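You operate a simulated robot arm through the tools that you are given. There is no shell and no other tool. Be economical: measure what you need, move in short steps, check, and stop when the job is done.

The job below is to be done with a simulated robot arm. You get a single attempt, and the scene is never put back.

## Task
Clamp the small roller between its stops, its black ring at N7.
Fine: slide each stop up to the roller, then lock it with the knob at N22 or N23.

The check looks at the end state, three seconds after you hand in, the way a careful person would. Anything else that was tipped, shoved, dropped, spilled or broken makes it a failure.

## Robot
A 6-joint arm with a two-finger parallel gripper, fixed in place. Base frame: the origin is at the foot of the arm, x ahead of it, y to its left, z up; the work surface is at about z = 0.808. Lengths are in m, angles in degrees, forces in N, time in s.
With the tool pointing down near the work surface it reaches from about 0.24 to 0.64 m from the base axis. Its first joint turns from -66.0 to 66.0 degrees. Payload 2.7 kg.
The TCP is the grasp point between the finger pads, 0.023 m short of the fingertips. In the tool frame z runs along the fingers and y along their closing line. The gripper opens to 0.094 m. The fingers are 0.038 m wide and 0.01 m thick; the gripper's body (0.054 by 0.096 m) begins 0.039 m behind the TCP.
Orientation is told as [roll, pitch, yaw] about the base's x, y, z axes, in that order, counted from this pose: with the fingers straight down and closing along the base's y, the tool's x points along the base's -x, its y along +y and its z along -z.

## Interface
- The arm moves only by the tool jog_arm. Its argument "plan" is a list of rows, each a list of 7 numbers: the shift along the base's x, y, z in m, then the turn, a rotation vector about the base's x, y, z in degrees, then the opening, from 0 (shut) to 1 (fully open). In form: [[tx, ty, tz, wx, wy, wz, grip], ...]. A call has 1 to 12 rows; each row is the pose to reach, as a shift and turn from the pose commanded when the call began. Rows are played at 5 a second. More than 0.05 m and 8.6 degrees between two rows, or a gripper value outside its range, and nothing of the call is played. Where a pose cannot be reached the arm comes as near as it can. A force on the tool above 40 N (or 10 N above the force at the start of the call, whichever is more), or a blocked arm, ends the call early, and 0.2 s more pass. Each finger travels about 0.045 m/s and halts on what it meets, pressing with about 23 N; the grip force reading is that of the motor and also rises with nothing between the fingers. The clock runs only during rows and for 0.2 s after the last one: add rows that repeat a pose to give the fingers time. It gives the time, the measured TCP pose, the force on the tool (base axes), the opening and the grip force at its end, in the units of the frame above (readings bear some noise), with the torque about the TCP (base axes, N m) and any sound that the robot's microphone picked up, and new pictures: "views" is both (left out), scene, wrist or none.
- Cameras (640 x 400 px; columns grow to the right, rows downward): "scene" is fixed at [0.0651, -0.4209, 1.4213]; the picture's right is [0.89, -0.45, 0.00], its down [-0.23, -0.45, -0.86] and it looks along [0.39, 0.77, -0.51] (base axes); focal length 315 px, centre (320, 200). "wrist" rides on the gripper at [0.087, 0.016, -0.075] in the tool frame; the picture's right is [-0.18, 0.98, 0.00], its down [-0.58, -0.11, -0.81] and it looks along [-0.79, -0.15, 0.59] (tool axes); focal length 243 px, centre (320, 200). There is no depth. A picture from a camera that has moved, and an enlarged one, comes with that camera's place and axes in the base frame and with its lens. The place of the scene camera against the robot may be out by one fixed shift of up to 0.012 m in any direction.
- inspect(camera, box): a new picture of the part [left, top, right, bottom] of that camera's present view, enlarged. No time passes.
- finish_job(): hands the job in; it is judged then, once.

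Go step by step. Nothing tells you positions but the pictures and the camera data: compare them with the known pose of the tool, close in by small moves and look again before you grip or let go. The budget is 120 turns and 200 pictures, counting those below and the enlarged ones. Unless the task says otherwise, let go and move clear before handing in, and close with one line.

The tools are called after "Request:" by a JSON object that holds its "fn" and its "kwargs". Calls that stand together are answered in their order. jog_arm: Moves the arm, as the interface text tells. Its arguments: {"type":"object","properties":{"plan":{"type":"array","items":{"type":"array","items":{"type":"number"}}},"views":{"type":"string","enum":["both","scene","wrist","none"]}},"required":["plan"]} The other tools are called the same way: inspect (camera, box) takes an enlarged picture of a part of a camera's view; finish_job () hands the job in.

At the start:

```text
t: 0.0
position: [0.4089, 0.2653, 1.131]
orientation: [0.0, 0.0, 0.0]
ft_force: [0.4, 0.1, 0.1]
moment: [-0.01, -0.02, -0.01]
width: 0.094
finger_force: 0.1
```

scene: 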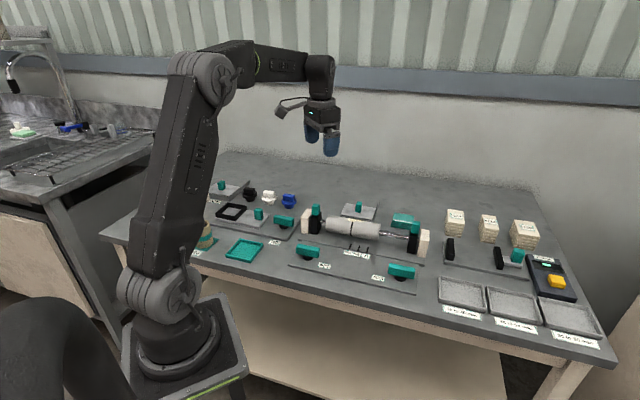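
wrist: 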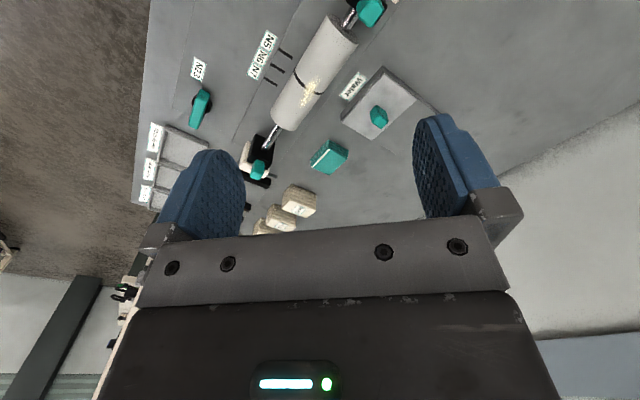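

I see a roller on a shaft between two stops on a plate, with two teal knobs in front. I'll enlarge the area to read the labels.

Request:
{"fn": "inspect", "kwargs": {"camera": "scene", "box": [280, 190, 440, 290]}}

Request:
{"fn": "inspect", "kwargs": {"camera": "scene", "box": [180, 170, 340, 270]}}

Request:
{"fn": "inspect", "kwargs": {"camera": "wrist", "box": [180, 0, 420, 150]}}

Request:
{"fn": "inspect", "kwargs": {"camera": "scene", "box": [420, 190, 600, 302]}}

```text
4.00 times, centred on (360, 240) of scene
camera zoom: at [0.0651, -0.4209, 1.4213], right [0.89, -0.45, 0.0], down [-0.23, -0.45, -0.86], along [0.39, 0.77, -0.51], focal length 1259 px, centre (160, 40)
```

zoom: 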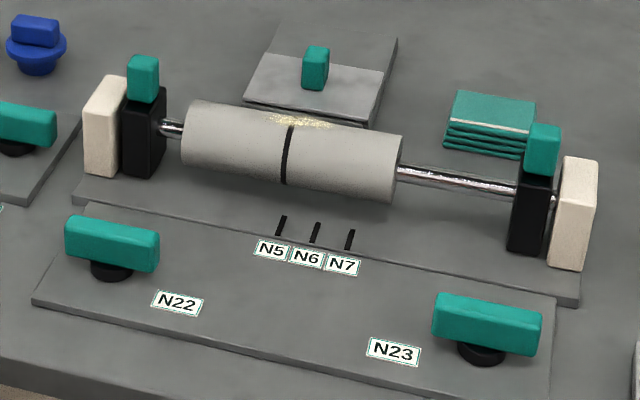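

```text
4.00 times, centred on (260, 220) of scene
camera zoom: at [0.0651, -0.4209, 1.4213], right [0.89, -0.45, 0.0], down [-0.23, -0.45, -0.86], along [0.39, 0.77, -0.51], focal length 1259 px, centre (560, 120)
```

zoom: 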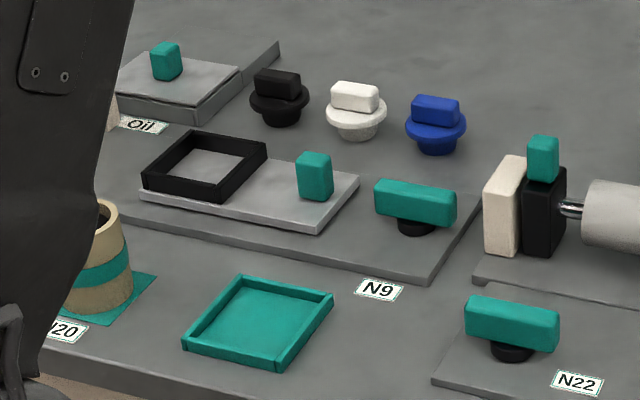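

```text
2.67 times, centred on (300, 75) of wrist
camera zoom: at [0.3236, 0.2823, 1.2071], right [0.18, 0.98, 0.0], down [0.58, -0.11, 0.81], along [0.79, -0.15, -0.59], focal length 647 px, centre (373, 533)
```

zoom: 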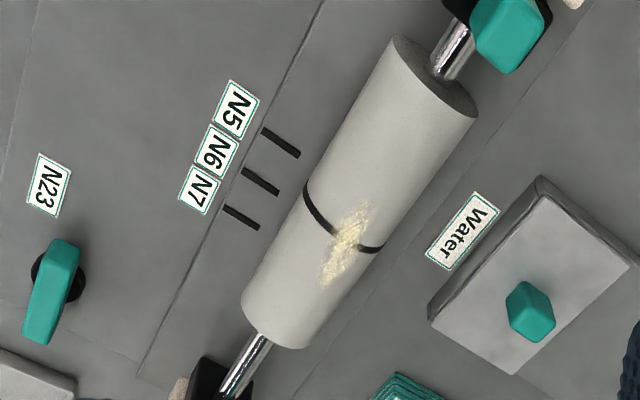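

```text
3.56 times, centred on (510, 246) of scene
camera zoom: at [0.0651, -0.4209, 1.4213], right [0.89, -0.45, 0.0], down [-0.23, -0.45, -0.86], along [0.39, 0.77, -0.51], focal length 1119 px, centre (-356, 36)
```

zoom: 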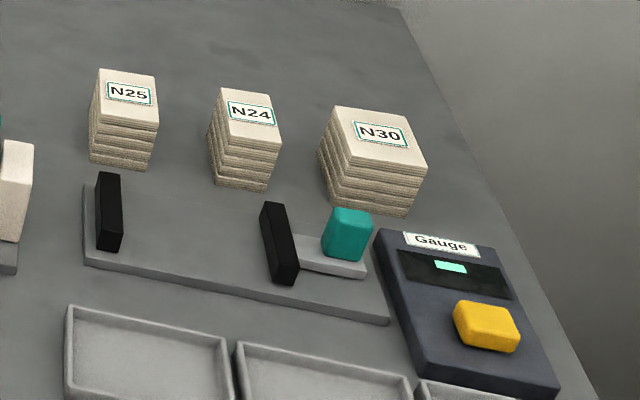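

The rail runs at about 45° (toward +x, -y) and the ring must go to the N7 tick. I'll move to look at the roller squarely, from across the rail.

Request:
{"fn": "jog_arm", "kwargs": {"plan": [[-0.005, -0.035, -0.01, 0, 0, 8, 0.5], [-0.01, -0.07, -0.025, 0, 0, 16, 0.5], [-0.015, -0.105, -0.04, 0, 0, 24, 0.5], [-0.02, -0.14, -0.055, 0, 0, 32, 0.5], [-0.025, -0.175, -0.07, 0, 0, 40, 0.5], [-0.03, -0.21, -0.085, 0, 0, 48, 0.5], [-0.036, -0.243, -0.1, 0, 0, 55.4, 0.5], [-0.036, -0.243, -0.1, 0, 0, 55.4, 0.5]]}}

```text
t: 1.8
position: [0.3733, 0.0209, 1.0309]
orientation: [0.0, 0.0, 55.6]
ft_force: [0.0, -1.0, -0.1]
moment: [-0.01, 0.04, -0.03]
width: 0.0473
finger_force: 0.0
camera wrist: at [0.3129, -0.0412, 1.1077], right [-0.71, 0.71, 0.0], down [0.42, 0.42, 0.81], along [0.57, 0.57, -0.59], focal length 243 px, centre (320, 200)
```

scene: 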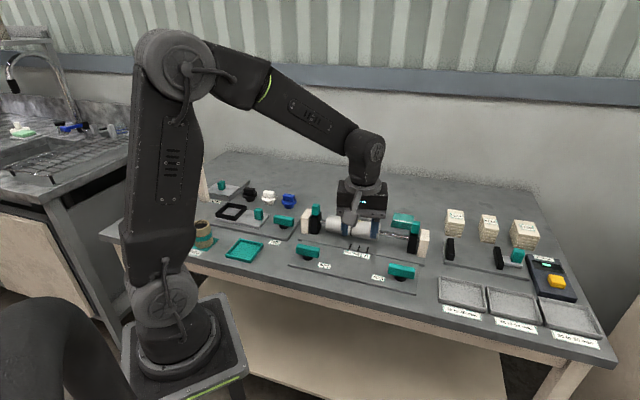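
wrist: 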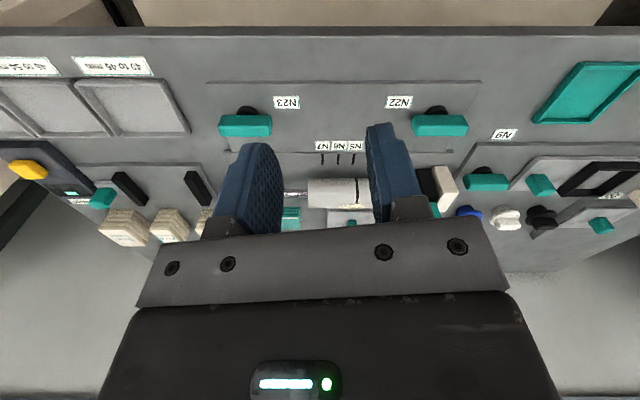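

The rail looks horizontal in this view, so its direction is confirmed. I'll enlarge the ticks and roller.

Request:
{"fn": "inspect", "kwargs": {"camera": "wrist", "box": [260, 120, 390, 240]}}

Request:
{"fn": "inspect", "kwargs": {"camera": "wrist", "box": [200, 70, 480, 230]}}

```text
3.33 times, centred on (325, 180) of wrist
camera zoom: at [0.3129, -0.0412, 1.1077], right [-0.71, 0.71, 0.0], down [0.42, 0.42, 0.81], along [0.57, 0.57, -0.59], focal length 809 px, centre (303, 267)
```

zoom: 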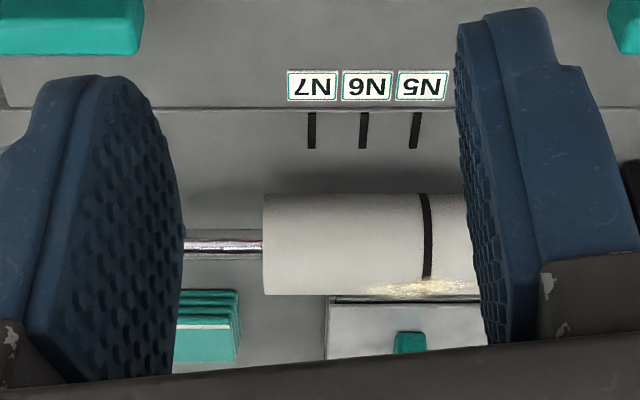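

```text
2.29 times, centred on (340, 150) of wrist
camera zoom: at [0.3129, -0.0412, 1.1077], right [-0.71, 0.71, 0.0], down [0.42, 0.42, 0.81], along [0.57, 0.57, -0.59], focal length 555 px, centre (274, 314)
```

zoom: 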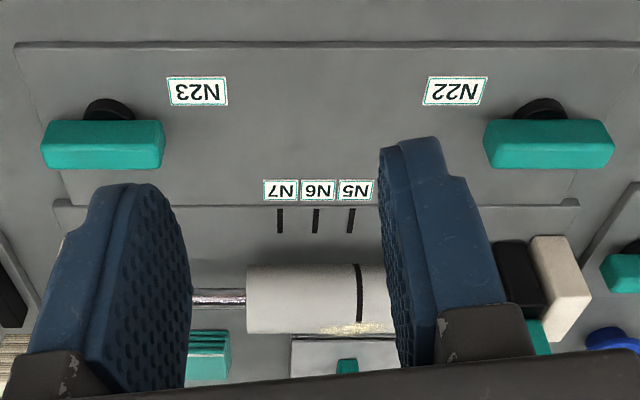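

N7 tick is at about (0.512, 0.164); the ring must shift about 0.054 m along (+x,-y). Next I'll hover over the left stop's handle with fingers closing along the rail.

Request:
{"fn": "jog_arm", "kwargs": {"plan": [[0.005, 0.04, 0, 0, 0, -2, 0.5], [0.01, 0.08, 0, 0, 0, -4, 0.5], [0.015, 0.12, 0, 0, 0, -6, 0.5], [0.02, 0.16, 0, 0, 0, -8, 0.6], [0.025, 0.2, 0, 0, 0, -10, 0.6], [0.03, 0.24, -0.01, 0, 0, -10.6, 0.6], [0.033, 0.27, -0.02, 0, 0, -10.6, 0.6], [0.035, 0.288, -0.03, 0, 0, -10.6, 0.6], [0.035, 0.288, -0.03, 0, 0, -10.6, 0.6]]}}

```text
t: 3.8
position: [0.4087, 0.3109, 1.0003]
orientation: [0.1, 0.0, 44.8]
ft_force: [0.5, -0.2, 0.0]
moment: [0.0, 0.04, 0.02]
width: 0.0563
finger_force: 0.0
camera wrist: at [0.3366, 0.2618, 1.0768], right [-0.56, 0.83, 0.0], down [0.49, 0.33, 0.81], along [0.67, 0.46, -0.59], focal length 243 px, centre (320, 200)
```

scene: 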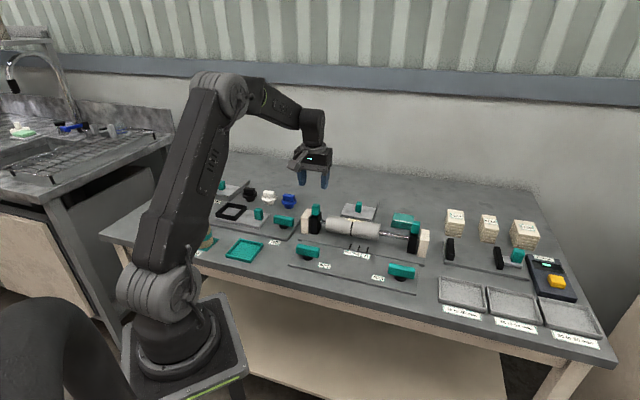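
wrist: 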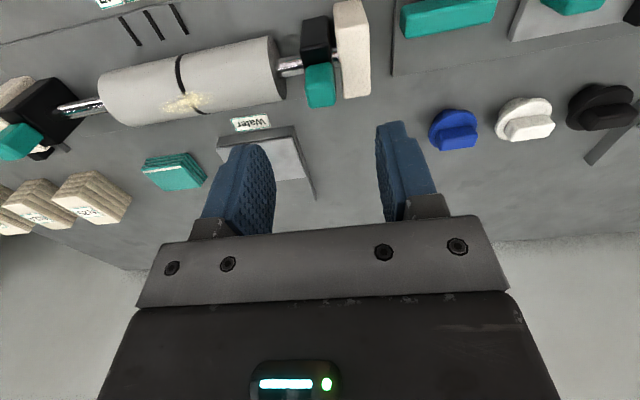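

Request:
{"fn": "inspect", "kwargs": {"camera": "wrist", "box": [240, 0, 400, 130]}}

Request:
{"fn": "inspect", "kwargs": {"camera": "scene", "box": [280, 160, 360, 240]}}

```text
3.08 times, centred on (320, 65) of wrist
camera zoom: at [0.3366, 0.2618, 1.0768], right [-0.56, 0.83, 0.0], down [0.49, 0.33, 0.81], along [0.67, 0.46, -0.59], focal length 746 px, centre (320, 615)
```

zoom: 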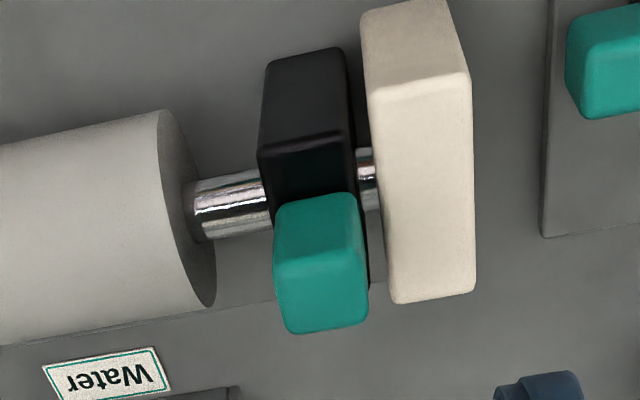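

```text
5.00 times, centred on (320, 200) of scene
camera zoom: at [0.0651, -0.4209, 1.4213], right [0.89, -0.45, 0.0], down [-0.23, -0.45, -0.86], along [0.39, 0.77, -0.51], focal length 1574 px, centre (320, 200)
```

zoom: 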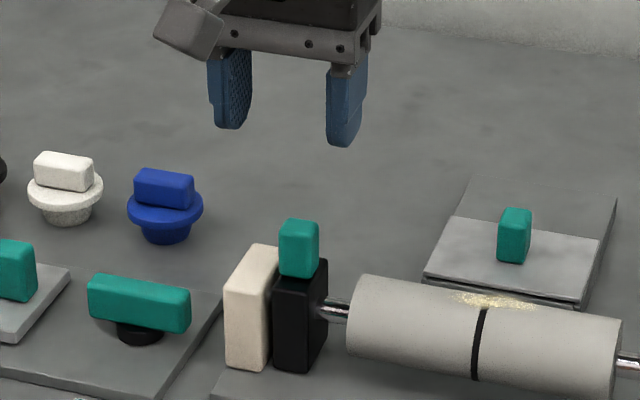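

The left handle's top is at about (0.4145, 0.317, 0.918). I'll descend so the fingertips stay above the white block and roller, then look.

Request:
{"fn": "jog_arm", "kwargs": {"plan": [[0.006, 0.006, -0.03, 0, 0, 0.2, 0.6], [0.006, 0.006, -0.055, 0, 0, 0.2, 0.6], [0.006, 0.006, -0.075, 0, 0, 0.2, 0.6], [0.006, 0.006, -0.075, 0, 0, 0.2, 0.6]]}}

Request:
{"fn": "inspect", "kwargs": {"camera": "scene", "box": [280, 160, 360, 240]}}

```text
t: 4.8
position: [0.4149, 0.3166, 0.9245]
orientation: [0.1, 0.1, 45.1]
ft_force: [0.5, -0.7, -0.3]
moment: [-0.02, 0.0, 0.01]
width: 0.0563
finger_force: 0.0
camera wrist: at [0.3426, 0.2668, 1.0022], right [-0.57, 0.82, 0.0], down [0.49, 0.33, 0.81], along [0.66, 0.46, -0.59], focal length 243 px, centre (320, 200)
```

scene: 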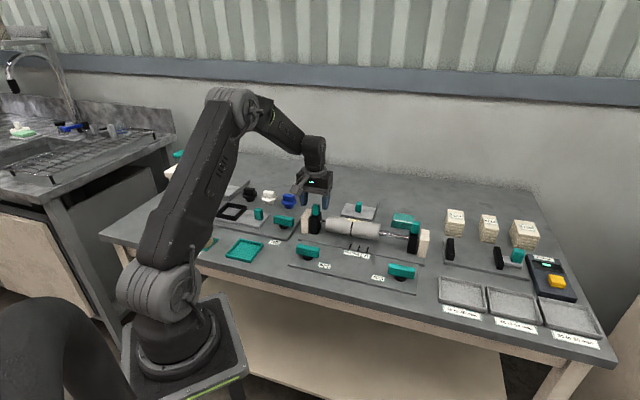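
wrist: 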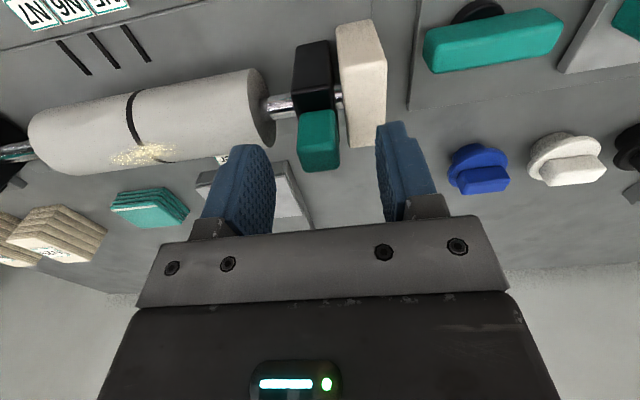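

```text
5.00 times, centred on (320, 200) of scene
camera zoom: at [0.0651, -0.4209, 1.4213], right [0.89, -0.45, 0.0], down [-0.23, -0.45, -0.86], along [0.39, 0.77, -0.51], focal length 1574 px, centre (320, 200)
```

zoom: 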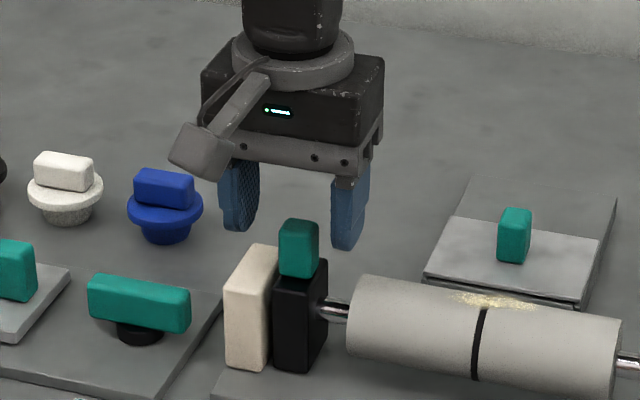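

Request:
{"fn": "inspect", "kwargs": {"camera": "wrist", "box": [230, 80, 410, 230]}}

```text
2.67 times, centred on (320, 155) of wrist
camera zoom: at [0.3426, 0.2668, 1.0022], right [-0.57, 0.82, 0.0], down [0.49, 0.33, 0.81], along [0.66, 0.46, -0.59], focal length 647 px, centre (320, 320)
```

zoom: 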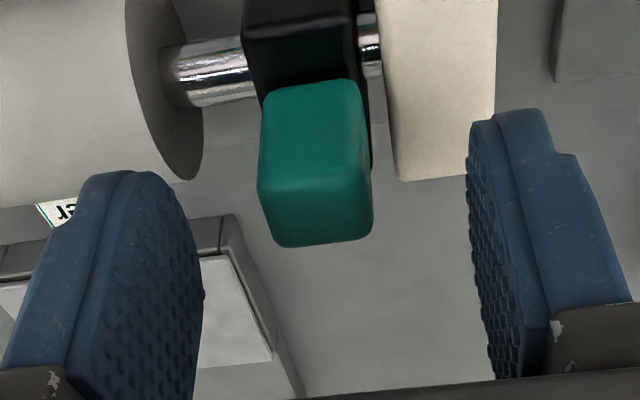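

Triangulation puts the handle top near z = 0.907, slightly lower than thought. I'll go 10 mm lower, then close.

Request:
{"fn": "jog_arm", "kwargs": {"plan": [[0.002, 0.001, -0.006, 0, 0, 0, 0.6], [0.002, 0.001, -0.011, 0, 0, 0, 0.6], [0.002, 0.001, -0.011, 0, 0, 0, 0.35], [0.002, 0.001, -0.011, 0, 0, 0, 0.1], [0.002, 0.001, -0.011, 0, 0, 0, 0.1], [0.002, 0.001, -0.011, 0, 0, 0, 0.1], [0.002, 0.001, -0.011, 0, 0, 0, 0.1]]}}

Request:
{"fn": "inspect", "kwargs": {"camera": "scene", "box": [280, 160, 360, 240]}}

```text
t: 6.4
position: [0.4163, 0.3158, 0.9157]
orientation: [0.2, 0.0, 45.2]
ft_force: [7.3, -6.2, -3.5]
moment: [-0.01, -0.45, -0.37]
width: 0.0219
finger_force: 44.9
camera wrist: at [0.3452, 0.2678, 0.9918], right [-0.57, 0.82, 0.0], down [0.49, 0.33, 0.81], along [0.66, 0.46, -0.59], focal length 243 px, centre (320, 200)
```

scene: 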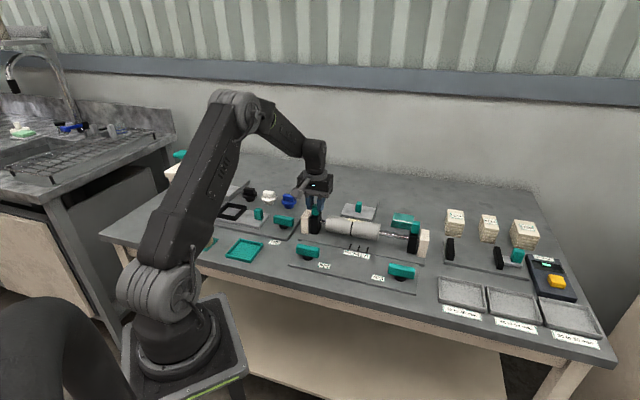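
wrist: 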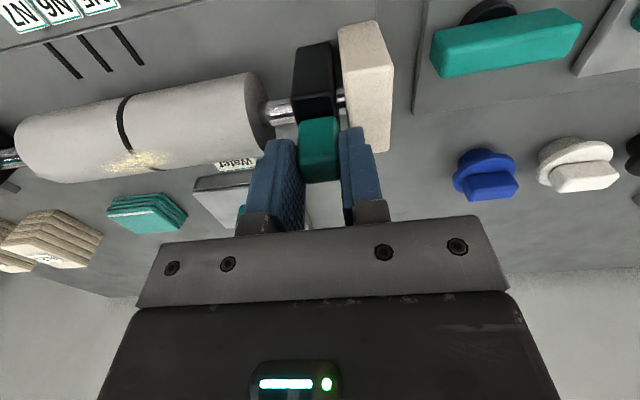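

```text
5.00 times, centred on (320, 200) of scene
camera zoom: at [0.0654, -0.421, 1.4212], right [0.89, -0.45, 0.0], down [-0.23, -0.45, -0.86], along [0.39, 0.77, -0.51], focal length 1574 px, centre (320, 200)
```

zoom: 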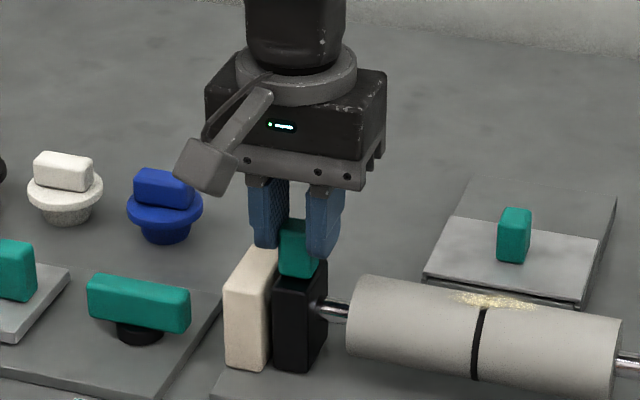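

Gripped (22 mm wide). Slide it along the rail toward the roller, 20 mm first.

Request:
{"fn": "jog_arm", "kwargs": {"plan": [[0.0035, -0.0035, 0, 0, 0, 0, 0.1], [0.007, -0.007, 0, 0, 0, 0, 0.1], [0.0105, -0.0105, 0, 0, 0, 0, 0.1], [0.014, -0.014, 0, 0, 0, 0, 0.1], [0.014, -0.014, 0, 0, 0, 0, 0.1]]}}

Request:
{"fn": "inspect", "kwargs": {"camera": "scene", "box": [280, 160, 440, 260]}}

```text
t: 7.6
position: [0.4313, 0.3038, 0.9168]
orientation: [0.0, 0.0, 45.1]
ft_force: [0.4, 1.9, 3.3]
moment: [-1.07, 0.61, -0.65]
width: 0.0218
finger_force: 45.2
camera wrist: at [0.3588, 0.2543, 0.9918], right [-0.57, 0.82, 0.0], down [0.49, 0.33, 0.81], along [0.66, 0.46, -0.59], focal length 243 px, centre (320, 200)
```

scene: 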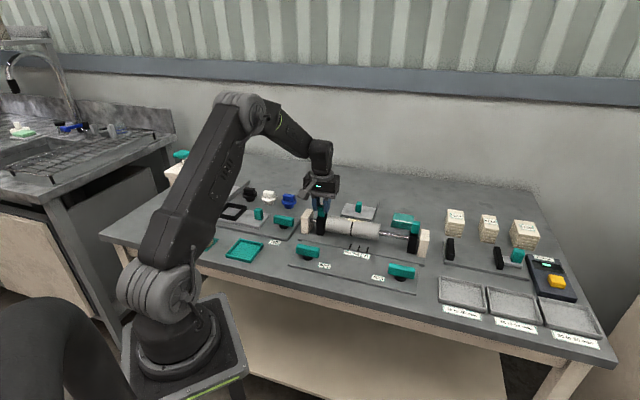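
wrist: 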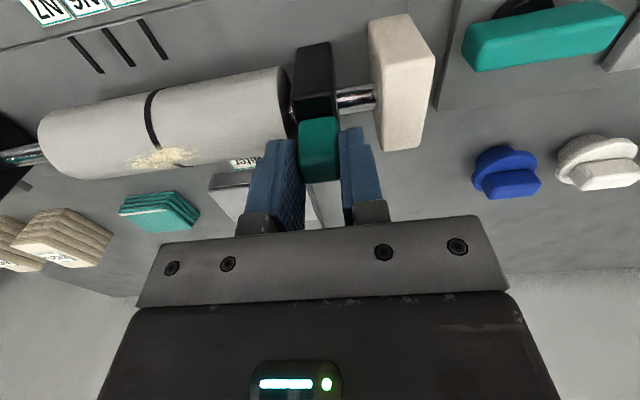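

```text
4.00 times, centred on (360, 210) of scene
camera zoom: at [0.0651, -0.4208, 1.4213], right [0.89, -0.45, 0.0], down [-0.23, -0.45, -0.86], along [0.39, 0.77, -0.51], focal length 1259 px, centre (160, 160)
```

zoom: 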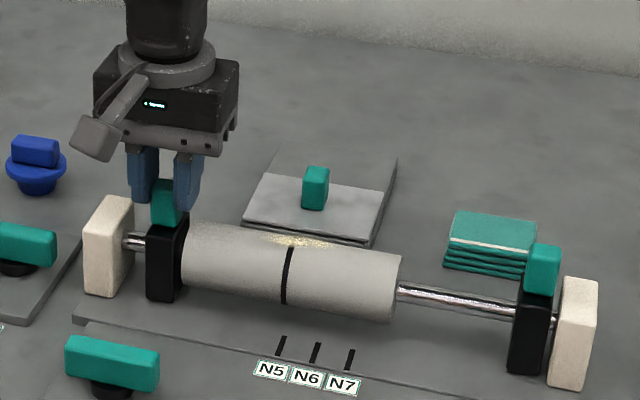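

The stop now touches the roller. Push on 48 mm more, then measure the ring against N7.

Request:
{"fn": "jog_arm", "kwargs": {"plan": [[0.004, -0.004, 0, 0, 0, 0, 0.1], [0.008, -0.008, 0, 0, 0, 0, 0.1], [0.012, -0.012, 0, 0, 0, 0, 0.1], [0.016, -0.016, 0, 0, 0, 0, 0.1], [0.02, -0.02, 0, 0, 0, 0, 0.1], [0.024, -0.024, 0, 0, 0, 0, 0.1], [0.028, -0.028, 0, 0, 0, 0, 0.1], [0.031, -0.031, 0, 0, 0, 0, 0.1], [0.034, -0.034, 0, 0, 0, 0, 0.1], [0.034, -0.034, 0, 0, 0, 0, 0.1]]}}

Request:
{"fn": "inspect", "kwargs": {"camera": "scene", "box": [300, 180, 428, 260]}}

Request:
{"fn": "inspect", "kwargs": {"camera": "wrist", "box": [40, 0, 360, 200]}}

```text
t: 9.8
position: [0.4642, 0.2689, 0.9144]
orientation: [0.1, 0.0, 45.1]
ft_force: [-12.8, -12.5, 21.5]
moment: [-0.32, -0.15, -0.48]
width: 0.0214
finger_force: 45.1
camera wrist: at [0.3927, 0.2203, 0.9917], right [-0.57, 0.82, 0.0], down [0.49, 0.33, 0.81], along [0.66, 0.46, -0.59], focal length 243 px, centre (320, 200)
```

scene: 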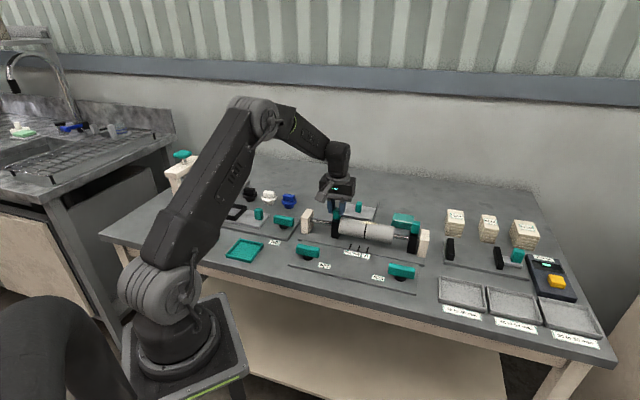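
wrist: 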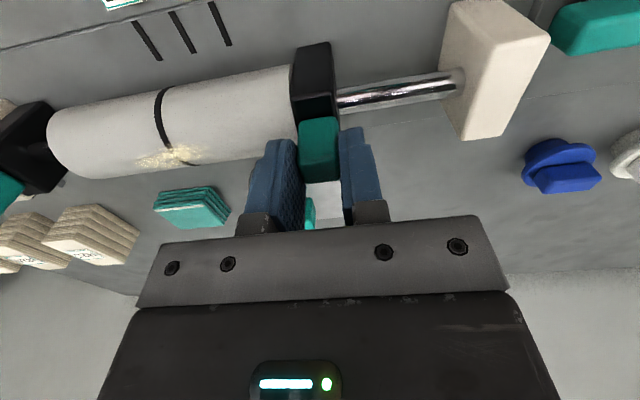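

```text
5.00 times, centred on (364, 220) of scene
camera zoom: at [0.0645, -0.4214, 1.4211], right [0.89, -0.45, 0.0], down [-0.23, -0.45, -0.86], along [0.39, 0.77, -0.51], focal length 1574 px, centre (100, 100)
```

zoom: 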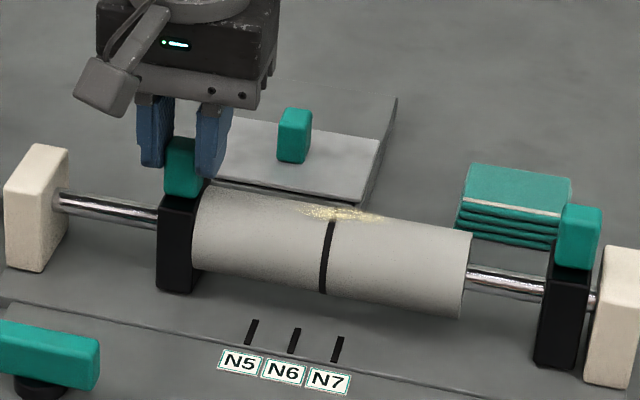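

```text
2.00 times, centred on (200, 100) of wrist
camera zoom: at [0.3927, 0.2203, 0.9917], right [-0.57, 0.82, 0.0], down [0.49, 0.33, 0.81], along [0.66, 0.46, -0.59], focal length 485 px, centre (560, 400)
```

zoom: 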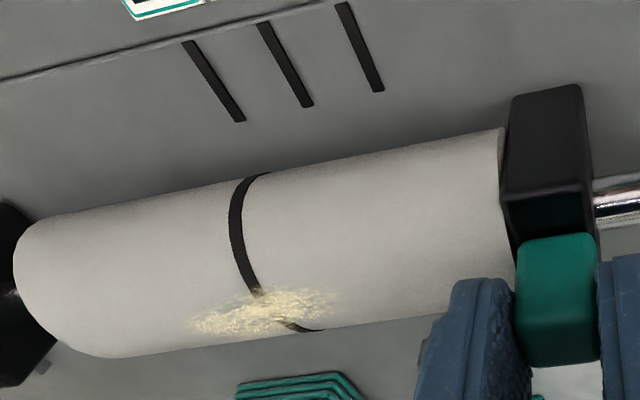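

The ring is still roughly 12 mm short of N7, but a sideways/upward force has built up. I'll release, rise and look squarely from across the rail at N7.

Request:
{"fn": "jog_arm", "kwargs": {"plan": [[0, 0, 0, 0, 0, 0, 0.4], [0, 0, 0, 0, 0, 0, 0.5], [0, 0, 0.02, 0, 0, 0, 0.6], [-0.005, -0.02, 0.05, 0, 0, 2, 0.8], [-0.02, -0.06, 0.075, 0, 0, 4, 1], [-0.035, -0.1, 0.09, 0, 0, 6, 1], [-0.05, -0.14, 0.1, 0, 0, 8, 1], [-0.065, -0.18, 0.1, 0, 0, 10, 1], [-0.08, -0.215, 0.1, 0, 0, 10.3, 1], [-0.095, -0.25, 0.1, 0, 0, 10.3, 1], [-0.095, -0.25, 0.1, 0, 0, 10.3, 1]]}}

Request:
{"fn": "inspect", "kwargs": {"camera": "wrist", "box": [240, 120, 400, 220]}}

```text
t: 12.2
position: [0.3709, 0.0191, 1.0136]
orientation: [0.2, 0.0, 55.3]
ft_force: [-0.3, -0.2, 0.0]
moment: [-0.01, 0.01, 0.03]
width: 0.0941
finger_force: 0.1
camera wrist: at [0.3092, -0.0418, 1.0905], right [-0.71, 0.71, 0.0], down [0.42, 0.42, 0.81], along [0.57, 0.57, -0.59], focal length 243 px, centre (320, 200)
```

scene: 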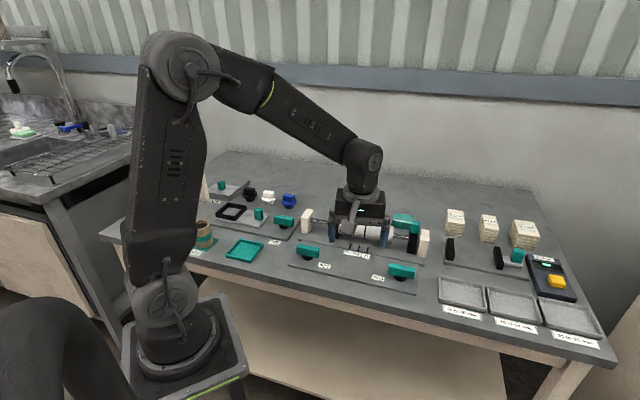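
wrist: 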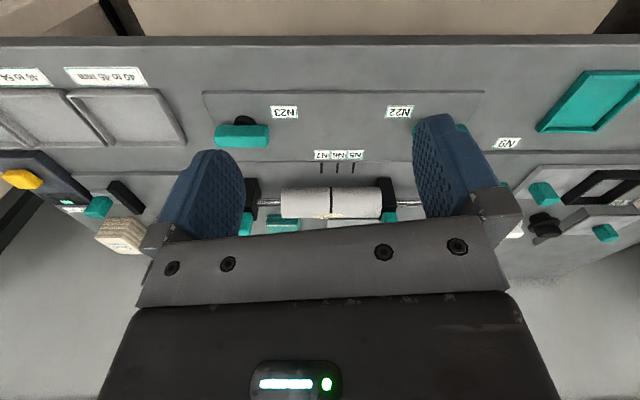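

```text
4.00 times, centred on (320, 170) of wrist
camera zoom: at [0.3092, -0.0418, 1.0905], right [-0.71, 0.71, 0.0], down [0.42, 0.42, 0.81], along [0.57, 0.57, -0.59], focal length 970 px, centre (320, 320)
```

zoom: 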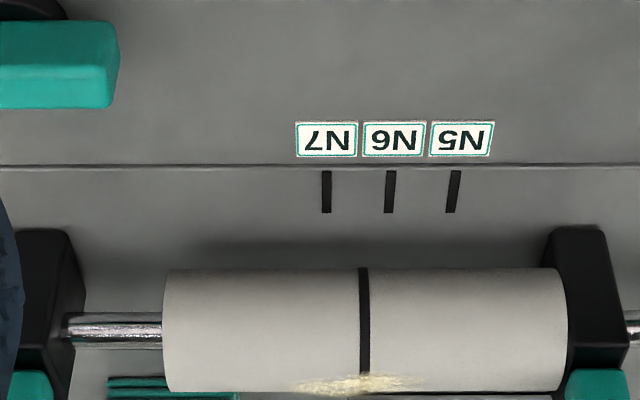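

The ring is about 14 mm short of N7 (now a clean square view). I return to the left handle, regrip slightly higher and push the remainder.

Request:
{"fn": "jog_arm", "kwargs": {"plan": [[0.015, 0.035, 0, 0, 0, 0, 1], [0.03, 0.07, 0, 0, 0, -2, 1], [0.045, 0.11, 0, 0, 0, -4, 1], [0.06, 0.15, -0.01, 0, 0, -6, 0.8], [0.075, 0.19, -0.025, 0, 0, -8, 0.7], [0.09, 0.23, -0.05, 0, 0, -10, 0.6], [0.095, 0.25, -0.08, 0, 0, -10.3, 0.6], [0.095, 0.25, -0.098, 0, 0, -10.3, 0.6], [0.095, 0.25, -0.098, 0, 0, -10.3, 0.3], [0.095, 0.25, -0.098, 0, 0, -10.3, 0.1], [0.095, 0.25, -0.098, 0, 0, -10.3, 0.1], [0.095, 0.25, -0.098, 0, 0, -10.3, 0.1]], "views": "wrist"}}

```text
t: 14.8
position: [0.4642, 0.2695, 0.9177]
orientation: [0.1, 0.0, 45.0]
ft_force: [3.0, 0.5, -3.8]
moment: [0.12, -0.38, -0.4]
width: 0.0217
finger_force: 45.9
camera wrist: at [0.3921, 0.2211, 0.9939], right [-0.57, 0.82, 0.0], down [0.49, 0.33, 0.81], along [0.66, 0.46, -0.59], focal length 243 px, centre (320, 200)
```

wrist: 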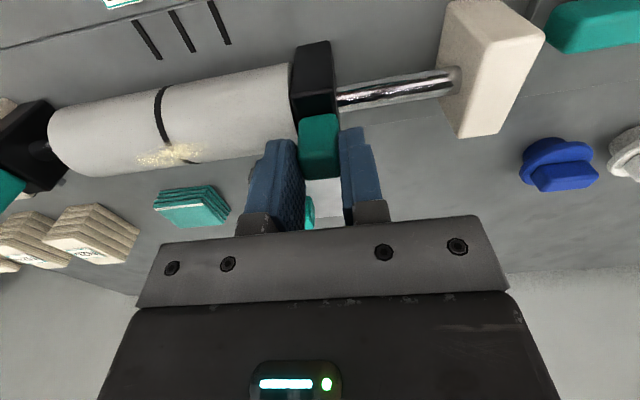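

Regripped cleanly. Push 14 mm, then read the forces.

Request:
{"fn": "jog_arm", "kwargs": {"plan": [[0.003, -0.003, 0, 0, 0, 0, 0.1], [0.006, -0.006, 0, 0, 0, 0, 0.1], [0.0085, -0.0085, 0, 0, 0, 0, 0.1], [0.0098, -0.0098, 0, 0, 0, 0, 0.1], [0.0098, -0.0098, 0, 0, 0, 0, 0.1]], "views": "none"}}

```text
t: 16.0
position: [0.4745, 0.26, 0.9167]
orientation: [0.1, 0.0, 45.0]
ft_force: [2.7, 4.7, 3.0]
moment: [-0.77, 0.46, -0.64]
width: 0.0216
finger_force: 45.1
```

Release and go back to the square viewpoint to verify.

Request:
{"fn": "jog_arm", "kwargs": {"plan": [[0, 0, 0, 0, 0, 0, 0.4], [0, 0, 0, 0, 0, 0, 0.5], [0, 0, 0.02, 0, 0, 0, 0.6], [-0.008, -0.02, 0.05, 0, 0, 2, 0.8], [-0.025, -0.06, 0.075, 0, 0, 4, 1], [-0.042, -0.1, 0.09, 0, 0, 6, 1], [-0.057, -0.14, 0.1, 0, 0, 8, 1], [-0.073, -0.175, 0.1, 0, 0, 10, 1], [-0.09, -0.21, 0.1, 0, 0, 10.3, 1], [-0.105, -0.24, 0.1, 0, 0, 10.3, 1], [-0.105, -0.24, 0.1, 0, 0, 10.3, 1]], "views": "none"}}

Request:
{"fn": "inspect", "kwargs": {"camera": "wrist", "box": [240, 120, 400, 220]}}

Request:
{"fn": "inspect", "kwargs": {"camera": "wrist", "box": [180, 80, 500, 240]}}

```text
refused: row 5 steps farther than a row can; nothing moved
```

```text
4.00 times, centred on (320, 170) of wrist
camera zoom: at [0.4026, 0.2105, 0.9939], right [-0.57, 0.82, 0.0], down [0.49, 0.33, 0.81], along [0.66, 0.46, -0.59], focal length 970 px, centre (320, 320)
```

zoom: 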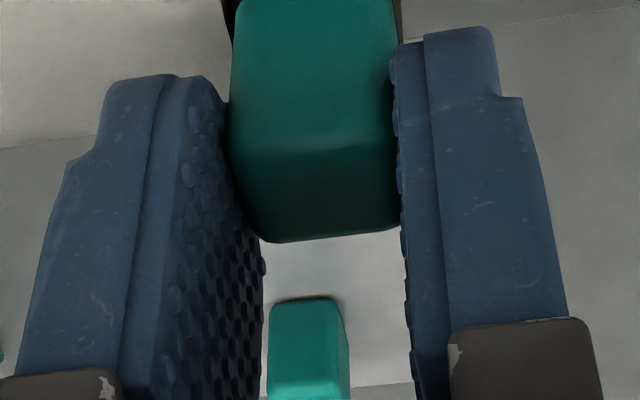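

```text
2.00 times, centred on (340, 160) of wrist
camera zoom: at [0.4026, 0.2105, 0.9939], right [-0.57, 0.82, 0.0], down [0.49, 0.33, 0.81], along [0.66, 0.46, -0.59], focal length 485 px, centre (280, 280)
```

zoom: 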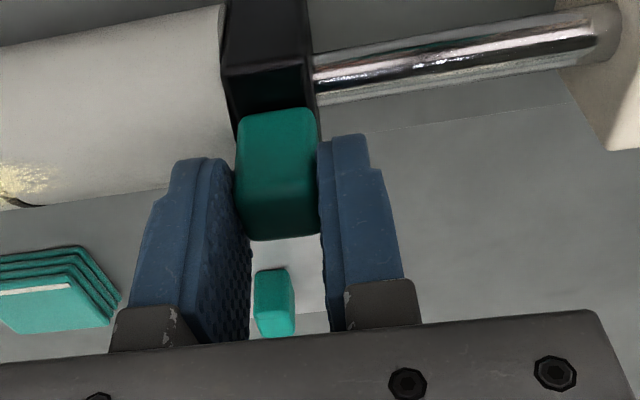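

The step was refused as too long; I repeat it with shorter steps.

Request:
{"fn": "jog_arm", "kwargs": {"plan": [[0, 0, 0, 0, 0, 0, 0.4], [0, 0, 0, 0, 0, 0, 0.5], [0, 0, 0.02, 0, 0, 0, 0.6], [-0.008, -0.02, 0.05, 0, 0, 2, 0.8], [-0.025, -0.055, 0.07, 0, 0, 4, 1], [-0.042, -0.09, 0.085, 0, 0, 6, 1], [-0.057, -0.13, 0.095, 0, 0, 8, 1], [-0.073, -0.165, 0.1, 0, 0, 10, 1], [-0.09, -0.205, 0.1, 0, 0, 10.3, 1], [-0.105, -0.24, 0.1, 0, 0, 10.3, 1], [-0.105, -0.24, 0.1, 0, 0, 10.3, 1]], "views": "none"}}

Request:
{"fn": "inspect", "kwargs": {"camera": "wrist", "box": [240, 120, 400, 220]}}

Request:
{"fn": "inspect", "kwargs": {"camera": "wrist", "box": [180, 80, 500, 240]}}

```text
t: 18.4
position: [0.3698, 0.0181, 1.0183]
orientation: [0.0, 0.1, 55.4]
ft_force: [-0.3, 0.6, -1.0]
moment: [0.0, 0.02, 0.02]
width: 0.0938
finger_force: 0.1
```

```text
4.00 times, centred on (320, 170) of wrist
camera zoom: at [0.3079, -0.0424, 1.0939], right [-0.71, 0.71, 0.0], down [0.42, 0.42, 0.81], along [0.57, 0.57, -0.59], focal length 970 px, centre (320, 320)
```

zoom: 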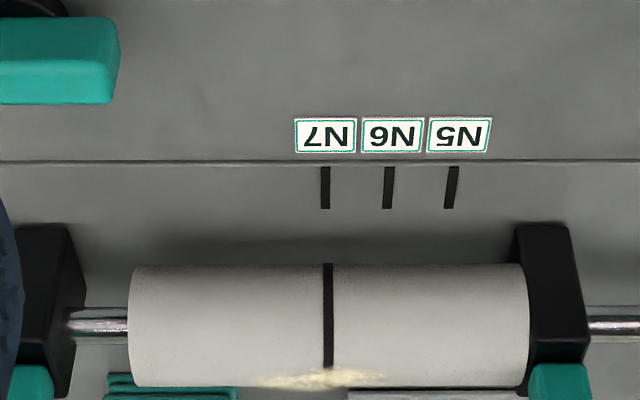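

```text
2.00 times, centred on (340, 160) of wrist
camera zoom: at [0.3079, -0.0424, 1.0939], right [-0.71, 0.71, 0.0], down [0.42, 0.42, 0.81], along [0.57, 0.57, -0.59], focal length 485 px, centre (280, 280)
```

zoom: 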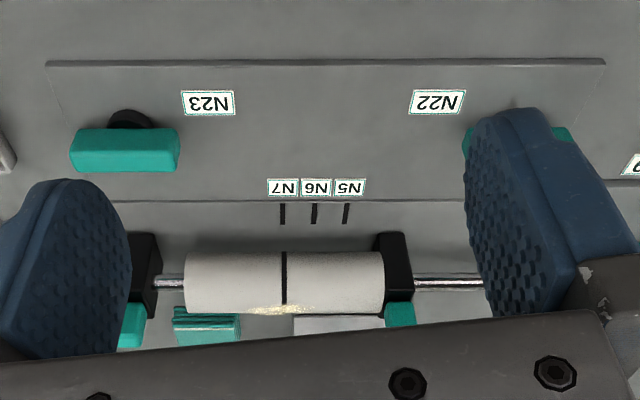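

The ring is within about 1 mm of N7 and the left stop touches the roller. Next is the N22 knob: hover over it at about (0.342, 0.209), turning so the fingers close across the bar.

Request:
{"fn": "jog_arm", "kwargs": {"plan": [[0, 0.015, 0, 0, 0, -8.3, 1], [-0.002, 0.03, 0, 0, 0, -16.6, 1], [-0.004, 0.045, 0, 0, 0, -24.9, 1], [-0.006, 0.06, 0, 0, 0, -33.2, 1], [-0.008, 0.08, 0, 0, 0, -41.5, 0.7], [-0.011, 0.1, 0, 0, 0, -49.8, 0.7], [-0.014, 0.12, 0, 0, 0, -58.1, 0.7], [-0.017, 0.14, -0.01, 0, 0, -66.4, 0.7], [-0.02, 0.16, -0.02, 0, 0, -74.7, 0.7], [-0.023, 0.175, -0.03, 0, 0, -83, 0.7], [-0.026, 0.185, -0.04, 0, 0, -91.5, 0.7], [-0.028, 0.191, -0.05, 0, 0, -100, 0.7]]}}

```text
t: 21.0
position: [0.3415, 0.2128, 0.9667]
orientation: [0.1, 0.0, -44.7]
ft_force: [-0.3, 0.4, 0.4]
moment: [-0.01, 0.01, 0.0]
width: 0.0657
finger_force: 0.0
camera wrist: at [0.2915, 0.2844, 1.0429], right [0.82, 0.57, 0.0], down [0.34, -0.49, 0.81], along [0.46, -0.66, -0.59], focal length 243 px, centre (320, 200)
```

scene: 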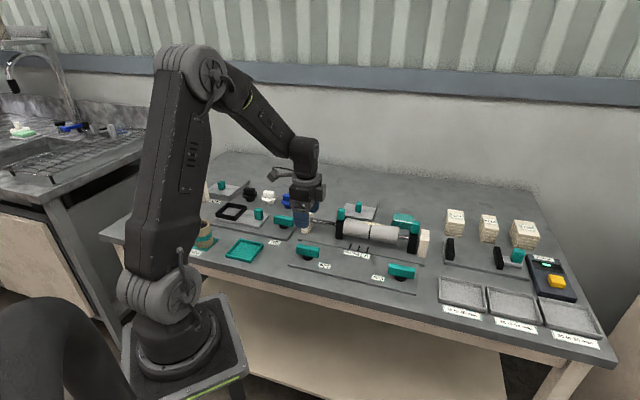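
wrist: 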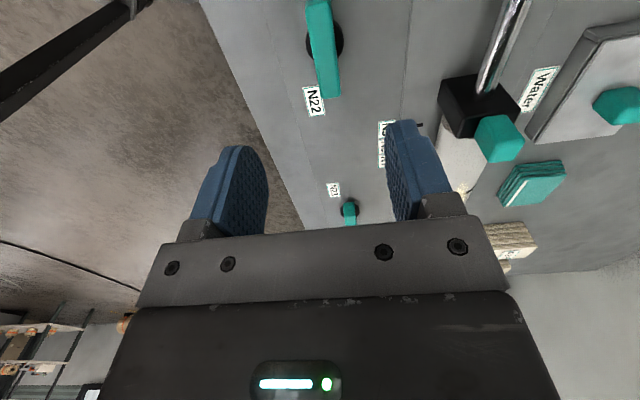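

The bar is nearly under the tool. Descend partway and look again.

Request:
{"fn": "jog_arm", "kwargs": {"plan": [[0, 0, -0.03, 0, 0, 0, 0.7], [0, 0, -0.055, 0, 0, 0, 0.7], [0, 0, -0.055, 0, 0, 0, 0.7]]}}

Request:
{"fn": "inspect", "kwargs": {"camera": "wrist", "box": [240, 20, 400, 180]}}

Request:
{"fn": "inspect", "kwargs": {"camera": "scene", "box": [265, 190, 345, 270]}}

```text
t: 21.8
position: [0.3435, 0.2109, 0.9111]
orientation: [0.2, 0.0, -44.6]
ft_force: [-0.2, -0.6, -0.8]
moment: [0.01, 0.0, -0.02]
width: 0.0658
finger_force: 0.0
camera wrist: at [0.2936, 0.2839, 0.9871], right [0.82, 0.57, 0.0], down [0.34, -0.49, 0.81], along [0.46, -0.66, -0.59], focal length 243 px, centre (320, 200)
```

scene: 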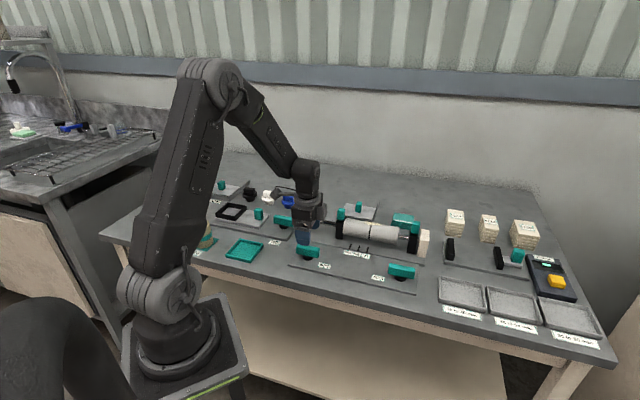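
wrist: 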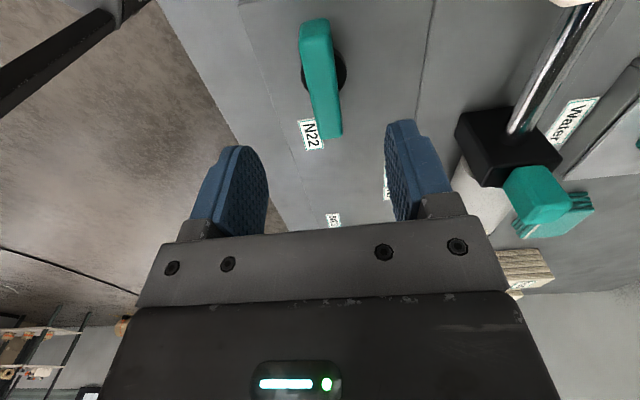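

```text
2.50 times, centred on (320, 100) of wrist
camera zoom: at [0.2936, 0.2839, 0.9871], right [0.82, 0.57, 0.0], down [0.34, -0.49, 0.81], along [0.46, -0.66, -0.59], focal length 606 px, centre (320, 450)
```

zoom: 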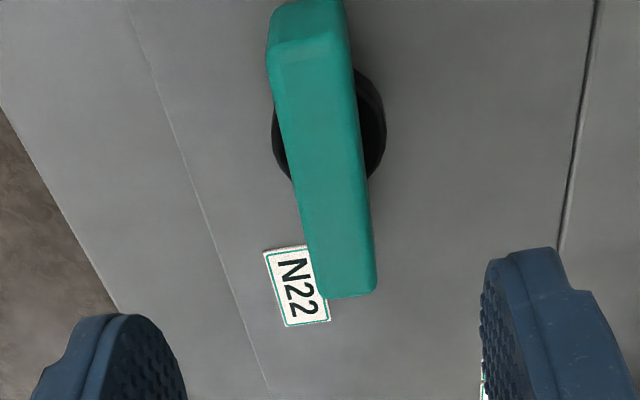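

```text
5.00 times, centred on (305, 230) of scene
camera zoom: at [0.0651, -0.4209, 1.4213], right [0.89, -0.45, 0.0], down [-0.23, -0.45, -0.86], along [0.39, 0.77, -0.51], focal length 1574 px, centre (395, 50)
```

zoom: 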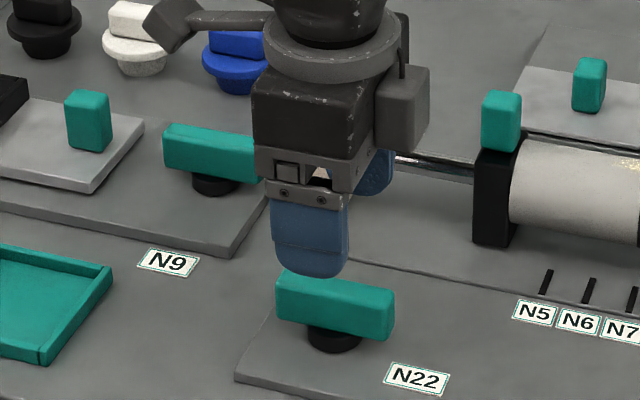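

Bar top is near z = 0.848, centred about 8 mm from the TCP. I correct, descend to grip height, and close on it.

Request:
{"fn": "jog_arm", "kwargs": {"plan": [[-0.0013, 0.0077, -0.01, 0, 0, -0.4, 0.7], [-0.0013, 0.0077, -0.035, 0, 0, -0.4, 0.7], [-0.0013, 0.0077, -0.055, 0, 0, -0.4, 0.7], [-0.0013, 0.0077, -0.055, 0, 0, -0.4, 0.4], [-0.0013, 0.0077, -0.055, 0, 0, -0.4, 0.1], [-0.0013, 0.0077, -0.055, 0, 0, -0.4, 0.1], [-0.0013, 0.0077, -0.055, 0, 0, -0.4, 0.1], [-0.0013, 0.0077, -0.055, 0, 0, -0.4, 0.1]]}}

Request:
{"fn": "inspect", "kwargs": {"camera": "scene", "box": [265, 190, 345, 270]}}

```text
t: 23.6
position: [0.3409, 0.2182, 0.8555]
orientation: [0.1, -0.1, -45.0]
ft_force: [1.7, 1.5, -3.2]
moment: [-0.09, 0.01, 0.0]
width: 0.0179
finger_force: 45.0
camera wrist: at [0.2914, 0.2915, 0.9314], right [0.82, 0.57, 0.0], down [0.33, -0.49, 0.81], along [0.46, -0.66, -0.59], focal length 243 px, centre (320, 200)
```

scene: 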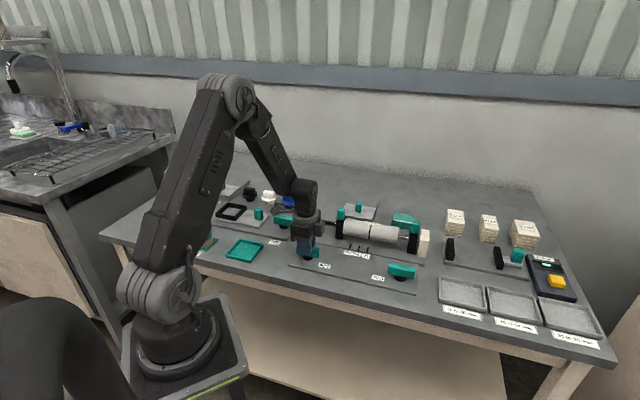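
wrist: 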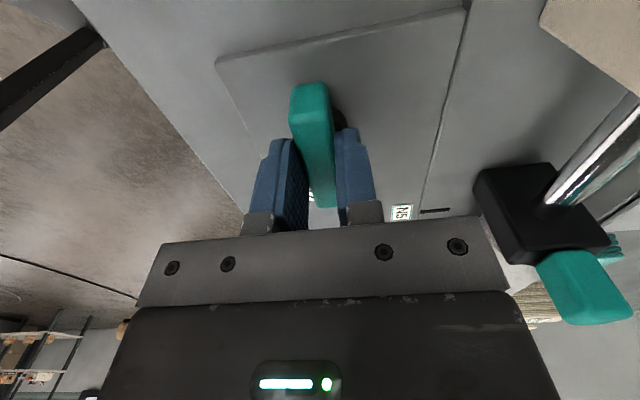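

```text
5.00 times, centred on (305, 230) of scene
camera zoom: at [0.0652, -0.4208, 1.4213], right [0.89, -0.45, 0.0], down [-0.23, -0.45, -0.86], along [0.39, 0.77, -0.51], focal length 1574 px, centre (395, 50)
```

zoom: 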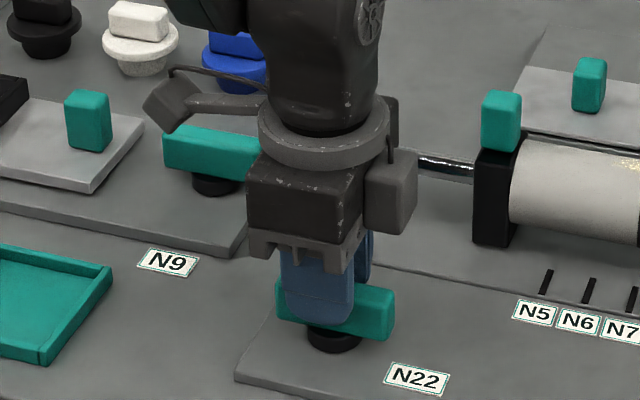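

Gripped (18 mm bar). I test-turn clockwise a little and read the torque.

Request:
{"fn": "jog_arm", "kwargs": {"plan": [[0, 0, 0, 0, 0, -5, 0.1], [0, 0, 0, 0, 0, -10, 0.1], [0, 0, 0, 0, 0, -15, 0.1], [0, 0, 0, 0, 0, -15, 0.1]]}}

Request:
{"fn": "inspect", "kwargs": {"camera": "scene", "box": [265, 190, 345, 270]}}

```text
t: 24.6
position: [0.34, 0.2178, 0.856]
orientation: [0.1, 0.0, -59.6]
ft_force: [0.7, 11.1, -18.5]
moment: [-0.43, -0.61, 2.52]
width: 0.0283
finger_force: 45.1
camera wrist: at [0.3112, 0.302, 0.9321], right [0.94, 0.34, 0.0], down [0.2, -0.56, 0.81], along [0.27, -0.76, -0.59], focal length 243 px, centre (320, 200)
```

scene: 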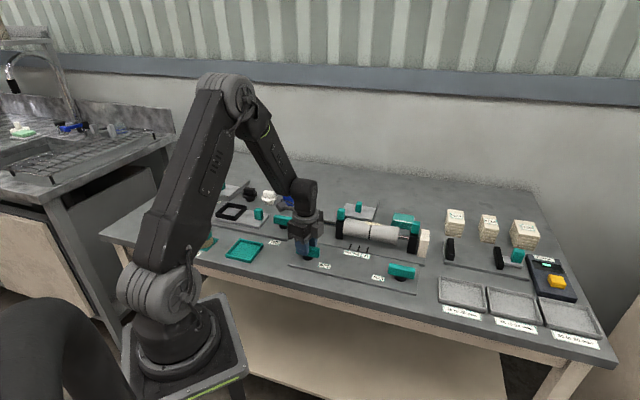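
wrist: 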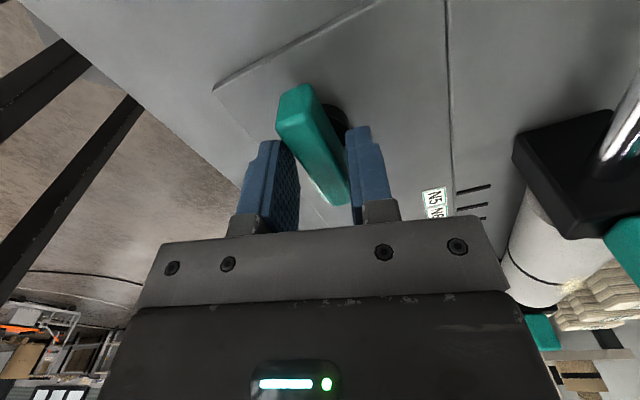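

```text
5.00 times, centred on (305, 230) of scene
camera zoom: at [0.0653, -0.4205, 1.4214], right [0.89, -0.45, 0.0], down [-0.23, -0.46, -0.86], along [0.39, 0.77, -0.51], focal length 1574 px, centre (395, 50)
```

zoom: 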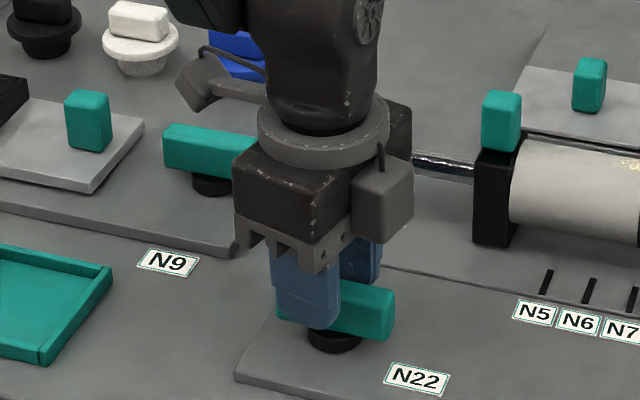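

The bar does not turn clockwise (a hard stop). Return and try counter-clockwise.

Request:
{"fn": "jog_arm", "kwargs": {"plan": [[0, 0, 0, 0, 0, 8, 0.1], [0, 0, 0, 0, 0, 15, 0.1], [0, 0, 0, 0, 0, 20, 0.1], [0, 0, 0, 0, 0, 25, 0.1], [0, 0, 0, 0, 0, 30, 0.1], [0, 0, 0, 0, 0, 30, 0.1]]}}

Request:
{"fn": "inspect", "kwargs": {"camera": "scene", "box": [265, 190, 345, 270]}}

```text
t: 26.0
position: [0.3403, 0.2168, 0.8571]
orientation: [0.0, 0.0, -29.9]
ft_force: [13.3, -18.3, -5.5]
moment: [-0.39, -0.57, 0.0]
width: 0.0176
finger_force: 44.3
camera wrist: at [0.2743, 0.2753, 0.9328], right [0.65, 0.76, 0.0], down [0.45, -0.38, 0.81], along [0.61, -0.52, -0.59], focal length 243 px, centre (320, 200)
```

scene: 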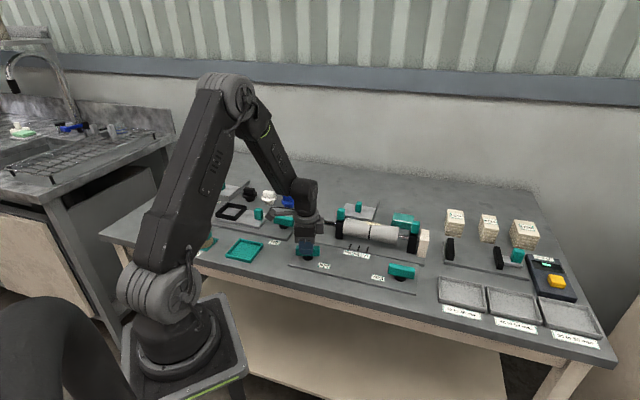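
wrist: 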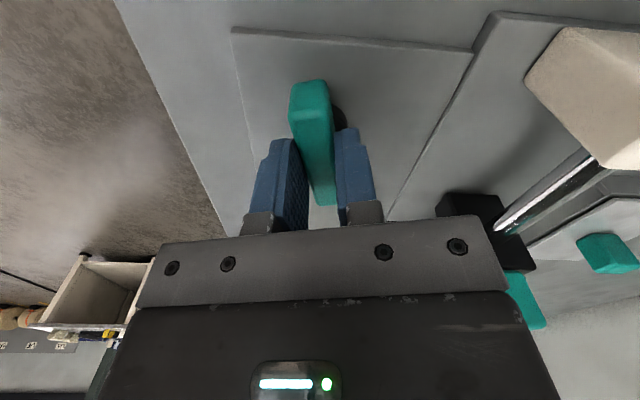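

```text
5.00 times, centred on (305, 230) of scene
camera zoom: at [0.0655, -0.4213, 1.4211], right [0.89, -0.45, 0.0], down [-0.23, -0.45, -0.86], along [0.39, 0.77, -0.51], focal length 1574 px, centre (395, 50)
```

zoom: 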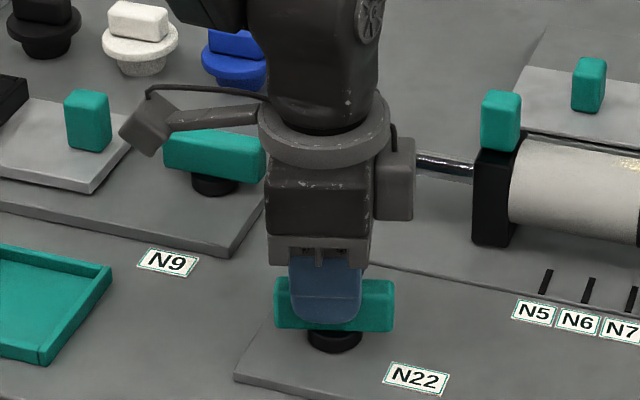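

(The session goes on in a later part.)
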